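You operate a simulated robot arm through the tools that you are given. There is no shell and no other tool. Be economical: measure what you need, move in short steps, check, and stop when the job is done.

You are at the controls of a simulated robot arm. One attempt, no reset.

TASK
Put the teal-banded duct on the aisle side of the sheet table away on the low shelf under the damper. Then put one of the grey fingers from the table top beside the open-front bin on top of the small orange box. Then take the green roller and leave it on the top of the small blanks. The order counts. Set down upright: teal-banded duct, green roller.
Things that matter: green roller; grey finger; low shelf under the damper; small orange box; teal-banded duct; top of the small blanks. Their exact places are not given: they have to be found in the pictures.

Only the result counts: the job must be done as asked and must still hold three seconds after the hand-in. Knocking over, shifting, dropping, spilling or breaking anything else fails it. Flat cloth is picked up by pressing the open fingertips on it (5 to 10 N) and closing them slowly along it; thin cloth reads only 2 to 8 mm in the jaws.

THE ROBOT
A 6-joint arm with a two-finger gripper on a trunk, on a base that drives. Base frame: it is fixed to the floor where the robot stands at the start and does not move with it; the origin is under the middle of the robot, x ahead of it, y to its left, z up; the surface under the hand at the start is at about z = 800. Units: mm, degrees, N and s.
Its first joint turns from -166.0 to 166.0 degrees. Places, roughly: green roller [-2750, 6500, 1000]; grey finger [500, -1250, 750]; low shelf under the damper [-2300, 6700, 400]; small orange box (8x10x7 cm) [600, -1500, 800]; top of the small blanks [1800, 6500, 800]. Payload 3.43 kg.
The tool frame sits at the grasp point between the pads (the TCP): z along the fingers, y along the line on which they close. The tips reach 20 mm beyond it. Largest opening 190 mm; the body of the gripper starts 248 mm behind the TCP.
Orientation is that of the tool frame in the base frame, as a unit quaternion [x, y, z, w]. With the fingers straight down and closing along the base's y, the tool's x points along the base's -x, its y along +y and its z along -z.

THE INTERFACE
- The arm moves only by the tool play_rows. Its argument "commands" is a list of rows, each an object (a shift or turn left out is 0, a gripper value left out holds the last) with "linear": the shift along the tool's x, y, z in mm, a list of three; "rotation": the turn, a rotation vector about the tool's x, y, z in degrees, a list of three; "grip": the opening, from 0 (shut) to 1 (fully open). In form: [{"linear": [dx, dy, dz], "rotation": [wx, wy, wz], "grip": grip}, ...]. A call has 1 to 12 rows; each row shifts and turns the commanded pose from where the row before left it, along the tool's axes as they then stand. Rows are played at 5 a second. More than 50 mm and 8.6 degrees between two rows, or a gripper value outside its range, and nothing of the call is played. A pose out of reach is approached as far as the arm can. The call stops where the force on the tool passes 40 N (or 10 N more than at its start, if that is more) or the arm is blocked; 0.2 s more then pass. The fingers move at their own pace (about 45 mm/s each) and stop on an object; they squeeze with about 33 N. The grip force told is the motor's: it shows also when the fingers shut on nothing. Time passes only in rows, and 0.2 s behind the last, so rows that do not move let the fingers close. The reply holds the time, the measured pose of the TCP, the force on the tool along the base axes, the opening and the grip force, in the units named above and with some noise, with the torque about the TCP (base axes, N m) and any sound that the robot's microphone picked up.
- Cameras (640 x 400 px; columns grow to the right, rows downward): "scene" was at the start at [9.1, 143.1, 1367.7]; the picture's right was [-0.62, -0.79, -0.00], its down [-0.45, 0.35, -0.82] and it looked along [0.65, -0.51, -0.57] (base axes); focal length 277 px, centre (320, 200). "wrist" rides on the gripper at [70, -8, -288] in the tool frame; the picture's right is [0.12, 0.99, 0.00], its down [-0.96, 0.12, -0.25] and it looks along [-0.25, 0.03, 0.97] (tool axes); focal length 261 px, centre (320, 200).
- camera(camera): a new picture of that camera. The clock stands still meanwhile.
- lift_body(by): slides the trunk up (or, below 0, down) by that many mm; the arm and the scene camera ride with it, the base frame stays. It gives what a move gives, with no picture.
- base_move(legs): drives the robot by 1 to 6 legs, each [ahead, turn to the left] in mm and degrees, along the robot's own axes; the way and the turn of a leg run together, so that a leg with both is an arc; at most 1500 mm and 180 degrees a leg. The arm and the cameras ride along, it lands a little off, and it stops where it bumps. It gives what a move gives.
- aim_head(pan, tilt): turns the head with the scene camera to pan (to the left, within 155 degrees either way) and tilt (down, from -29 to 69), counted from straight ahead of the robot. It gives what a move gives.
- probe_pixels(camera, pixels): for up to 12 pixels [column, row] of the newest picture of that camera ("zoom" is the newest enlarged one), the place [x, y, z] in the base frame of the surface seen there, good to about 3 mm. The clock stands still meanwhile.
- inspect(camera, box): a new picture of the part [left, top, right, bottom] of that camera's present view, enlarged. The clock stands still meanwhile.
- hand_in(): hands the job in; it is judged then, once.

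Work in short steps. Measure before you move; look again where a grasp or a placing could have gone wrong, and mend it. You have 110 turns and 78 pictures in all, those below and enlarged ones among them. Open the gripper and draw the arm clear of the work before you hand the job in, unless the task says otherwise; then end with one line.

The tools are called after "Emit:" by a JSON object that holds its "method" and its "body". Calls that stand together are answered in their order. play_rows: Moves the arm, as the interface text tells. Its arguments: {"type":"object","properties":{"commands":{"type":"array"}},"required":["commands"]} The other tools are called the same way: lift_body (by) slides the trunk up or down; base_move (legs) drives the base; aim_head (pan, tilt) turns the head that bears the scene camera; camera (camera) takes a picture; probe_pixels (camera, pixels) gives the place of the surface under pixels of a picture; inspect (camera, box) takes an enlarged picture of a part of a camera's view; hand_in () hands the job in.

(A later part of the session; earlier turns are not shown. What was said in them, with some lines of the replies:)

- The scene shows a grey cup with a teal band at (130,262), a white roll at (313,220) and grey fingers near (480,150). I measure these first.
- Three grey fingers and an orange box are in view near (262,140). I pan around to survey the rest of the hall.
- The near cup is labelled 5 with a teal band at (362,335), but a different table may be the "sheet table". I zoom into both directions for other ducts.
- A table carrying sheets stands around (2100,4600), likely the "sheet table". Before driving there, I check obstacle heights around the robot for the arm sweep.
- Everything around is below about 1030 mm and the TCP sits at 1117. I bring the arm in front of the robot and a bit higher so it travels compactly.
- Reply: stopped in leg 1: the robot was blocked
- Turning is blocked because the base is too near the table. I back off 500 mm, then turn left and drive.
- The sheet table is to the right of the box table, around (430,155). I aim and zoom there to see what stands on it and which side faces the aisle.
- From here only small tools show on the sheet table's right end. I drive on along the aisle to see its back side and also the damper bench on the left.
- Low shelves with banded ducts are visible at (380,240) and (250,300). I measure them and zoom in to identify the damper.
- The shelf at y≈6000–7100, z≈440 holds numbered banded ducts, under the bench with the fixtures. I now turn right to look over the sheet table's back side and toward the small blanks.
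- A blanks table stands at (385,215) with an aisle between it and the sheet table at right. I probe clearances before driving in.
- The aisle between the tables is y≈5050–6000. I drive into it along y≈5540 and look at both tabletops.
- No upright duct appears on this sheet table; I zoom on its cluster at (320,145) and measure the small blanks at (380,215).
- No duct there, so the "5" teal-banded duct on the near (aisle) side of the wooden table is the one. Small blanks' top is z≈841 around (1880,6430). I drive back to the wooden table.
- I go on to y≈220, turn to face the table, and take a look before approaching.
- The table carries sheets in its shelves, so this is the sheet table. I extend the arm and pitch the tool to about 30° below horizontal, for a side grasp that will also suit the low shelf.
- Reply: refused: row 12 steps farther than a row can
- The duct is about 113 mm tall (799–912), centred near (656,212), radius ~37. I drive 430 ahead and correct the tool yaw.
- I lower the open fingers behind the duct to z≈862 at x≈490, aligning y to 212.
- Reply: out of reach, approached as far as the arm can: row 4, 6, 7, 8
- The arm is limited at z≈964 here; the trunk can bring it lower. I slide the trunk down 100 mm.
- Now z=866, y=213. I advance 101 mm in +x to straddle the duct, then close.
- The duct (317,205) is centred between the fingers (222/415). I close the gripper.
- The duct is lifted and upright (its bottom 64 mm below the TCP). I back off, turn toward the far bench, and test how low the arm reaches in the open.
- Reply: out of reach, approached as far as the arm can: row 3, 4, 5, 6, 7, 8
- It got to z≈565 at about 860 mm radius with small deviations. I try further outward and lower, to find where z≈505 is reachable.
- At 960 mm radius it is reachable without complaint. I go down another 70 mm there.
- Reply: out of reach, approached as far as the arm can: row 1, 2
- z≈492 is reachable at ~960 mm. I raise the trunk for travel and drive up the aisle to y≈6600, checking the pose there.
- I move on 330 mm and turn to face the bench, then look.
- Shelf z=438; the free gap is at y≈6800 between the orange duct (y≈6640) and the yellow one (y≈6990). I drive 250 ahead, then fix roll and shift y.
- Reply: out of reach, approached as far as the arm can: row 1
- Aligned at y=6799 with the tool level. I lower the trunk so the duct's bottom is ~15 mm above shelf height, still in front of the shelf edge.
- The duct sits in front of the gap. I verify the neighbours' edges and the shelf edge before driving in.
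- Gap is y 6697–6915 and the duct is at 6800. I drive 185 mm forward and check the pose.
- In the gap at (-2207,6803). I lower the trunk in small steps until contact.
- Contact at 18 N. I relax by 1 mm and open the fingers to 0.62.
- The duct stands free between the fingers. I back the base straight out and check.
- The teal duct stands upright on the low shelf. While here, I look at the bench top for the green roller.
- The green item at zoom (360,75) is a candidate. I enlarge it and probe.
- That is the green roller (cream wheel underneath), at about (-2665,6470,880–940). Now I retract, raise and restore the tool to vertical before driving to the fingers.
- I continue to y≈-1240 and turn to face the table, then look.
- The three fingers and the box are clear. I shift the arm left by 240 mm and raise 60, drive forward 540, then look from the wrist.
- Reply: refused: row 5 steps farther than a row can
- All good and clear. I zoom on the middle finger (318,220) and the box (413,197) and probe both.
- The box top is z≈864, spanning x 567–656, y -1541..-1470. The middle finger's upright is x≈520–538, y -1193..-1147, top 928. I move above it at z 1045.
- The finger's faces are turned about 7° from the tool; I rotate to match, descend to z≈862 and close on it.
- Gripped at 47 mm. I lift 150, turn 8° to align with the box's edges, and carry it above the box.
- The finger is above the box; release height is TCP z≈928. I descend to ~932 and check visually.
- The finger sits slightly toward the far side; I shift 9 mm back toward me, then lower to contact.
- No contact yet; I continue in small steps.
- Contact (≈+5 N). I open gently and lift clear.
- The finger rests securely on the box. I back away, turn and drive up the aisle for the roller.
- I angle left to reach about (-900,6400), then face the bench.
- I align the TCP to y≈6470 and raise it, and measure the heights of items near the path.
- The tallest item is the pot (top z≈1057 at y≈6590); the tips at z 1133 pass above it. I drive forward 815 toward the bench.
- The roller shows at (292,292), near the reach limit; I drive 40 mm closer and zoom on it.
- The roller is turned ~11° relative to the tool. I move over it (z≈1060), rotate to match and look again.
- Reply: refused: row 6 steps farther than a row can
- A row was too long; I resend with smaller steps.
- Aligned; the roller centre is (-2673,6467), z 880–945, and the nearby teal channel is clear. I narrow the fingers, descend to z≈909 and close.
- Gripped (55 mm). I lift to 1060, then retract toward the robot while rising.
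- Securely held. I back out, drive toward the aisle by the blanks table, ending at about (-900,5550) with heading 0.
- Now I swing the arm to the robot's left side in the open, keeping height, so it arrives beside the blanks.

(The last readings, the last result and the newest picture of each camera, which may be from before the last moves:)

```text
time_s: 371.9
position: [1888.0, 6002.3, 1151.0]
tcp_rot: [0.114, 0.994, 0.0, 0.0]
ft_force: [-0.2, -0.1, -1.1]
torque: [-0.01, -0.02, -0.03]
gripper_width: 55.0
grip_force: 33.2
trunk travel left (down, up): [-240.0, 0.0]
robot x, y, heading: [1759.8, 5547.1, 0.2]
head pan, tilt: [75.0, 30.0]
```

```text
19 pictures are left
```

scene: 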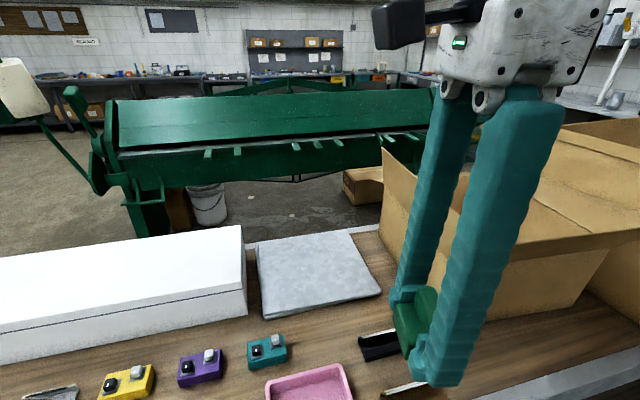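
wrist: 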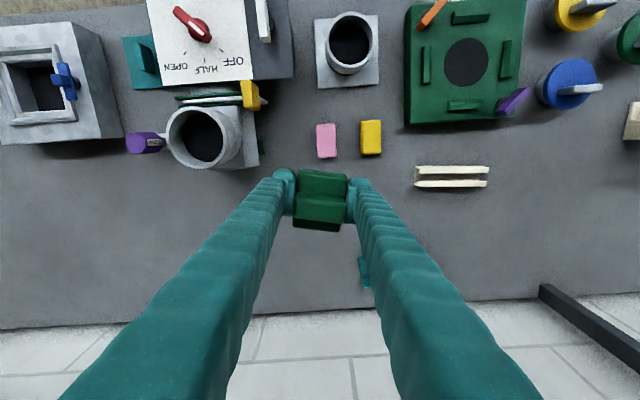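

The blanks are at (315,272), with the cardboard box on their right. I probe the corners and box edge.

Emit:
{"method": "probe_pixels", "body": {"camera": "scene", "pixels": [[315, 272], [270, 310], [375, 290], [262, 250], [345, 240], [384, 155], [385, 240], [245, 230], [245, 285], [425, 305], [330, 290]]}}

```text
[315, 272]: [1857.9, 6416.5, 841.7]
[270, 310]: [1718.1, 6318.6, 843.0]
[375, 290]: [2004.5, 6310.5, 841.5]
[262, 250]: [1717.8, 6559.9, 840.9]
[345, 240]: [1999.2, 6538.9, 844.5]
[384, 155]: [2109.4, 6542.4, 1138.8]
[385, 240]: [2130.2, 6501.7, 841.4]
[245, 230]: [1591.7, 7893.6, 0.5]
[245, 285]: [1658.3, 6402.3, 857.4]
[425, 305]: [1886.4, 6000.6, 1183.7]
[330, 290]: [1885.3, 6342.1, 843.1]
```

Blanks span x 1715–2010, y 6305–6560, top z≈842. I carry the roller above (1850,6400).

Emit:
{"method": "play_rows", "body": {"commands": [{"linear": [14.1, 42.1, 0]}, {"linear": [14.1, 42.1, 0]}, {"linear": [14.1, 42.1, 0]}, {"linear": [14.1, 42.1, 0]}, {"linear": [14.1, 42.1, 0]}, {"linear": [14.1, 42.1, 0]}, {"linear": [14.1, 42.1, 0]}, {"linear": [14.1, 42.1, 0]}, {"linear": [14.1, 42.1, 0]}, {"linear": [0, 0, 40]}, {"linear": [0, 0, 40]}, {"linear": [0, 0, 40]}]}}

Emit:
{"method": "camera", "body": {"camera": "wrist"}}

```text
time_s: 374.5
position: [1849.8, 6402.7, 1028.5]
tcp_rot: [0.112, 0.994, -0.001, 0.0]
ft_force: [-0.1, -0.2, -0.6]
torque: [0.06, 0.02, 0.03]
gripper_width: 55.1
grip_force: 33.1
trunk travel left (down, up): [-240.0, 0.0]
robot x, y, heading: [1760.1, 5543.1, 0.0]
head pan, tilt: [75.0, 30.0]
```

```text
18 pictures are left
```

wrist: 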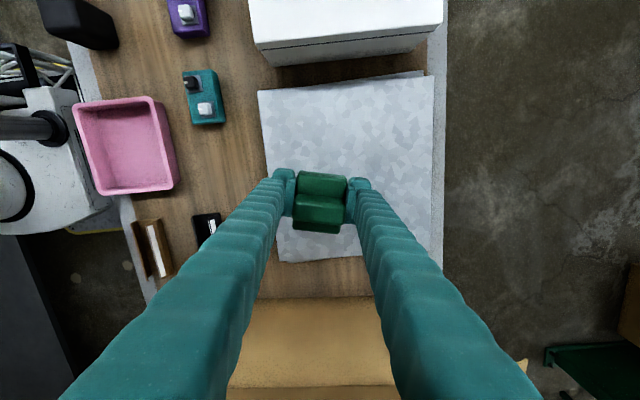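

Over the blanks with clear sides. I descend to about 879.

Emit:
{"method": "play_rows", "body": {"commands": [{"linear": [0, 0, 45]}, {"linear": [0, 0, 45]}, {"linear": [0, 0, 40]}, {"linear": [0, 0, 19]}, {"linear": [0, 0, 0]}]}}

Emit:
{"method": "play_rows", "body": {"commands": [{"linear": [0, 0, 2]}, {"linear": [0, 0, 1]}, {"linear": [0, 0, 0]}]}}

```text
time_s: 375.7
position: [1850.3, 6401.3, 880.1]
tcp_rot: [0.113, 0.994, 0.0, -0.001]
ft_force: [-0.1, -0.6, -1.8]
torque: [-0.01, 0.05, 0.01]
gripper_width: 55.0
grip_force: 33.2
trunk travel left (down, up): [-240.0, 0.0]
robot x, y, heading: [1756.9, 5541.9, 0.4]
head pan, tilt: [75.0, 30.0]
```

```text
time_s: 376.5
position: [1852.2, 6401.9, 877.5]
tcp_rot: [0.113, 0.994, 0.0, 0.0]
ft_force: [0.0, -1.1, -0.5]
torque: [0.01, 0.0, -0.01]
gripper_width: 55.2
grip_force: 33.4
trunk travel left (down, up): [-240.0, 0.0]
robot x, y, heading: [1755.5, 5547.6, 0.3]
head pan, tilt: [75.0, 30.0]
```

Emit:
{"method": "play_rows", "body": {"commands": [{"linear": [0, 0, 1.5]}, {"linear": [0, 0, 1]}, {"linear": [0, 0, 0]}]}}

Emit:
{"method": "play_rows", "body": {"commands": [{"linear": [0, 0, 1]}, {"linear": [0, 0, 0]}]}}

```text
time_s: 377.3
position: [1852.5, 6402.1, 875.1]
tcp_rot: [0.113, 0.994, 0.001, 0.0]
ft_force: [0.1, 0.4, -1.3]
torque: [0.04, 0.02, 0.01]
gripper_width: 55.0
grip_force: 33.0
trunk travel left (down, up): [-240.0, 0.0]
robot x, y, heading: [1757.8, 5547.8, 0.2]
head pan, tilt: [75.0, 30.0]
```

```text
time_s: 377.9
position: [1851.2, 6399.8, 875.0]
tcp_rot: [0.113, 0.994, 0.001, 0.0]
ft_force: [-0.4, 0.4, -0.2]
torque: [-0.01, 0.0, 0.03]
gripper_width: 54.9
grip_force: 33.1
trunk travel left (down, up): [-240.0, 0.0]
robot x, y, heading: [1757.8, 5545.8, -0.1]
head pan, tilt: [75.0, 30.0]
```

Still about a millimetre or two above; I continue in 1 mm steps.

Emit:
{"method": "play_rows", "body": {"commands": [{"linear": [0, 0, 1]}, {"linear": [0, 0, 0]}]}}

Emit:
{"method": "play_rows", "body": {"commands": [{"linear": [0, 0, 1]}, {"linear": [0, 0, 0]}]}}

```text
time_s: 378.5
position: [1852.0, 6400.5, 873.0]
tcp_rot: [0.113, 0.994, 0.0, 0.0]
ft_force: [0.5, 0.9, 0.6]
torque: [0.02, -0.08, -0.03]
gripper_width: 55.1
grip_force: 32.8
trunk travel left (down, up): [-240.0, 0.0]
robot x, y, heading: [1758.9, 5545.2, -0.1]
head pan, tilt: [75.0, 30.0]
```

```text
time_s: 379.1
position: [1851.7, 6400.3, 873.2]
tcp_rot: [0.113, 0.994, 0.0, 0.0]
ft_force: [-0.7, 1.4, 11.2]
torque: [-0.13, -0.11, 0.04]
gripper_width: 54.9
grip_force: 33.4
trunk travel left (down, up): [-240.0, 0.0]
robot x, y, heading: [1756.8, 5544.9, 0.4]
head pan, tilt: [75.0, 30.0]
```

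Contact at 11 N. I relax 0.5 mm, open and rise.

Emit:
{"method": "play_rows", "body": {"commands": [{"linear": [0, 0, -0.5]}, {"grip": 0.35}, {"grip": 0.45}, {"grip": 0.55}, {"grip": 0.55}, {"linear": [0, 0, -30]}, {"linear": [0, 0, -45]}, {"linear": [0, 0, -45]}, {"linear": [0, 0, -45]}, {"linear": [0, 0, -45]}, {"linear": [0, 0, -45]}]}}

Emit:
{"method": "inspect", "body": {"camera": "scene", "box": [230, 220, 390, 320]}}

Emit:
{"method": "probe_pixels", "body": {"camera": "zoom", "pixels": [[300, 200], [320, 180], [330, 220], [310, 240]]}}

```text
time_s: 381.5
position: [1849.8, 6403.3, 1126.4]
tcp_rot: [0.113, 0.994, -0.002, 0.0]
ft_force: [0.8, 0.2, -0.8]
torque: [-0.07, 0.01, 0.01]
gripper_width: 104.4
grip_force: 0.1
trunk travel left (down, up): [-240.0, 0.0]
robot x, y, heading: [1758.5, 5545.1, 0.1]
head pan, tilt: [75.0, 30.0]
```

```text
4.00 times, centred on (310, 270) of scene
```

zoom: 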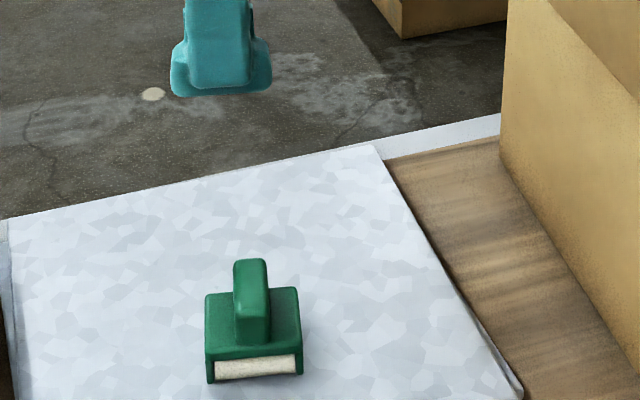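

```text
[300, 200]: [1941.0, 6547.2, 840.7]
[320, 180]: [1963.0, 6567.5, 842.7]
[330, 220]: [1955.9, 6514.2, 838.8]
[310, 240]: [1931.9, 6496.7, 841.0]
```

The green roller stands upright on the blanks. I draw the arm back over the aisle and hand in.

Emit:
{"method": "play_rows", "body": {"commands": [{"linear": [-14, -42, 0]}, {"linear": [-14, -42, 0]}, {"linear": [-14, -42, 0]}, {"linear": [-14, -42, 0]}, {"linear": [-14, -42, 0]}, {"linear": [-14, -42, 0]}, {"linear": [-14, -42, 0]}, {"linear": [-14, -42, 0]}]}}

Emit:
{"method": "camera", "body": {"camera": "scene"}}

```text
time_s: 382.4
position: [1892.2, 6274.8, 1003.6]
tcp_rot: [0.129, 0.988, -0.086, 0.002]
ft_force: [-0.6, 1.2, -0.2]
torque: [-0.25, -0.11, 0.03]
gripper_width: 104.7
grip_force: 0.0
trunk travel left (down, up): [-240.0, 0.0]
robot x, y, heading: [1753.9, 5543.6, 0.4]
head pan, tilt: [75.0, 30.0]
stopped in row 4: the arm was blocked; the commanded pose is now the measured one
```

```text
16 pictures are left
```

scene: 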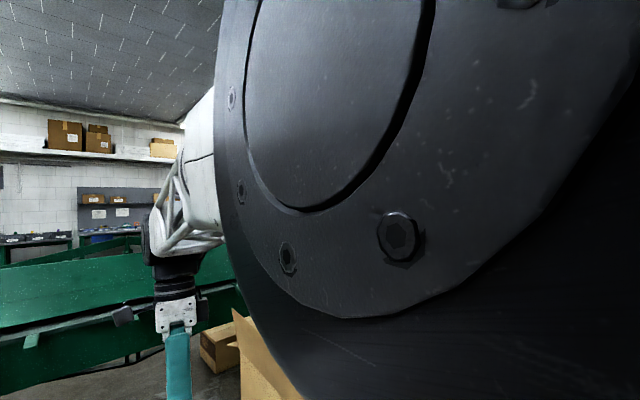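

The arm was blocked midway: the elbow sits right in front of the head. I check the wrist view for the surroundings.

Emit:
{"method": "camera", "body": {"camera": "wrist"}}

Emit:
{"method": "aim_head", "body": {"pan": 130, "tilt": 25}}

Emit:
{"method": "camera", "body": {"camera": "scene"}}

```text
15 pictures are left
```

wrist: 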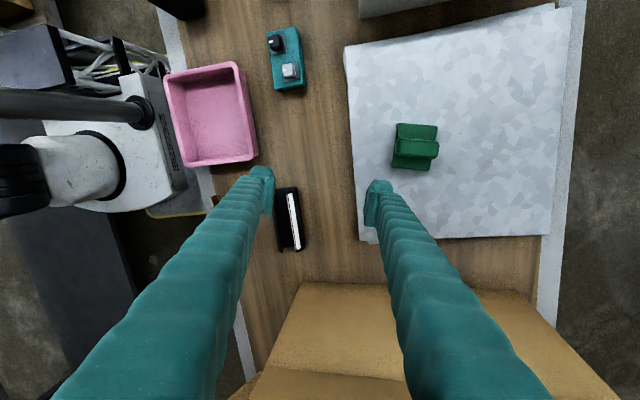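

```text
time_s: 383.7
position: [1891.1, 6273.4, 1004.6]
tcp_rot: [0.128, 0.988, -0.085, 0.003]
ft_force: [0.4, 0.2, 1.1]
torque: [-0.01, 0.0, -0.01]
gripper_width: 104.4
grip_force: 0.1
trunk travel left (down, up): [-240.0, 0.0]
robot x, y, heading: [1757.0, 5540.0, 0.5]
head pan, tilt: [130.0, 25.0]
```

```text
14 pictures are left
```

scene: 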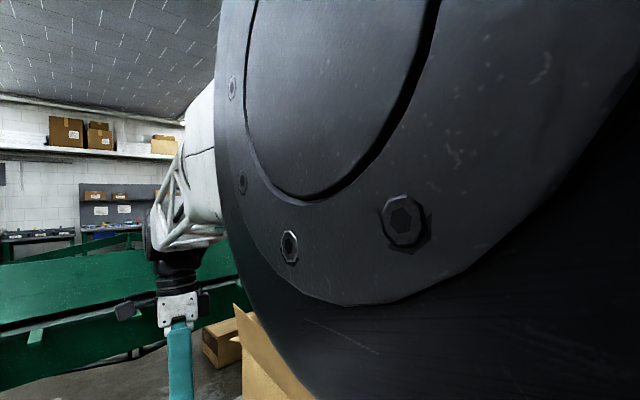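

Only the robot's own elbow near the head stopped it; the tool is free above the table and the roller is undisturbed. I raise along the tool axis to unfold a bit.

Emit:
{"method": "play_rows", "body": {"commands": [{"linear": [0, 20, -20]}, {"linear": [0, 20, -30]}, {"linear": [0, 20, -30]}]}}

```text
time_s: 384.5
position: [1904.2, 6339.9, 1082.8]
tcp_rot: [0.126, 0.989, -0.079, 0.003]
ft_force: [0.0, -0.1, -0.1]
torque: [-0.02, 0.02, -0.06]
gripper_width: 104.4
grip_force: 0.0
trunk travel left (down, up): [-240.0, 0.0]
robot x, y, heading: [1756.9, 5547.1, 0.0]
head pan, tilt: [130.0, 25.0]
```

The arm moves freely again, well above the work. One last check of the roller, the head view and the box.

Emit:
{"method": "camera", "body": {"camera": "wrist"}}

Emit:
{"method": "aim_head", "body": {"pan": 60, "tilt": 30}}

Emit:
{"method": "camera", "body": {"camera": "scene"}}

```text
13 pictures are left
```

wrist: 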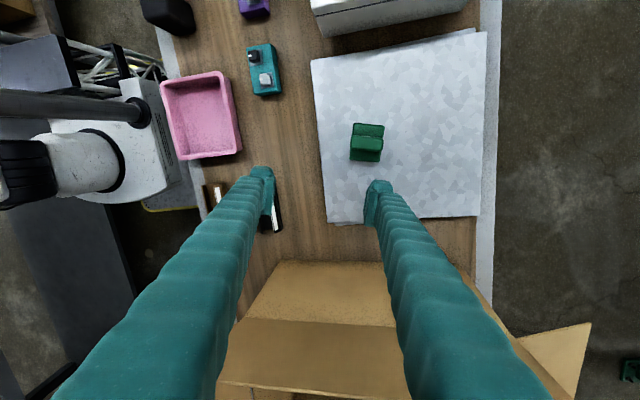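

```text
time_s: 385.9
position: [1904.6, 6340.1, 1080.4]
tcp_rot: [0.127, 0.989, -0.08, 0.004]
ft_force: [-0.7, 0.8, -1.0]
torque: [-0.01, -0.03, -0.03]
gripper_width: 104.8
grip_force: 0.1
trunk travel left (down, up): [-240.0, 0.0]
robot x, y, heading: [1756.3, 5542.9, 0.2]
head pan, tilt: [60.0, 30.0]
```

```text
12 pictures are left
```

scene: 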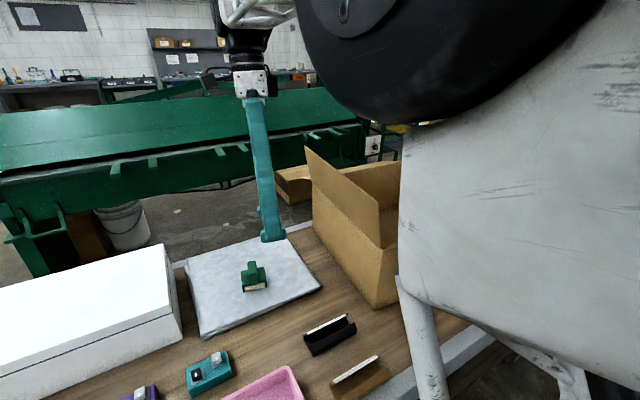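

Everything is in place: the roller stands upright on the blanks, the neighbours are undisturbed, and the open gripper is clear. I hand in.

Emit:
{"method": "hand_in", "body": {}}

```text
The job is handed in.
```

The job is handed in, done in the order asked: the teal-banded duct is upright on the low shelf under the damper, a grey finger is on the small orange box, and the green roller is upright on the small blanks.
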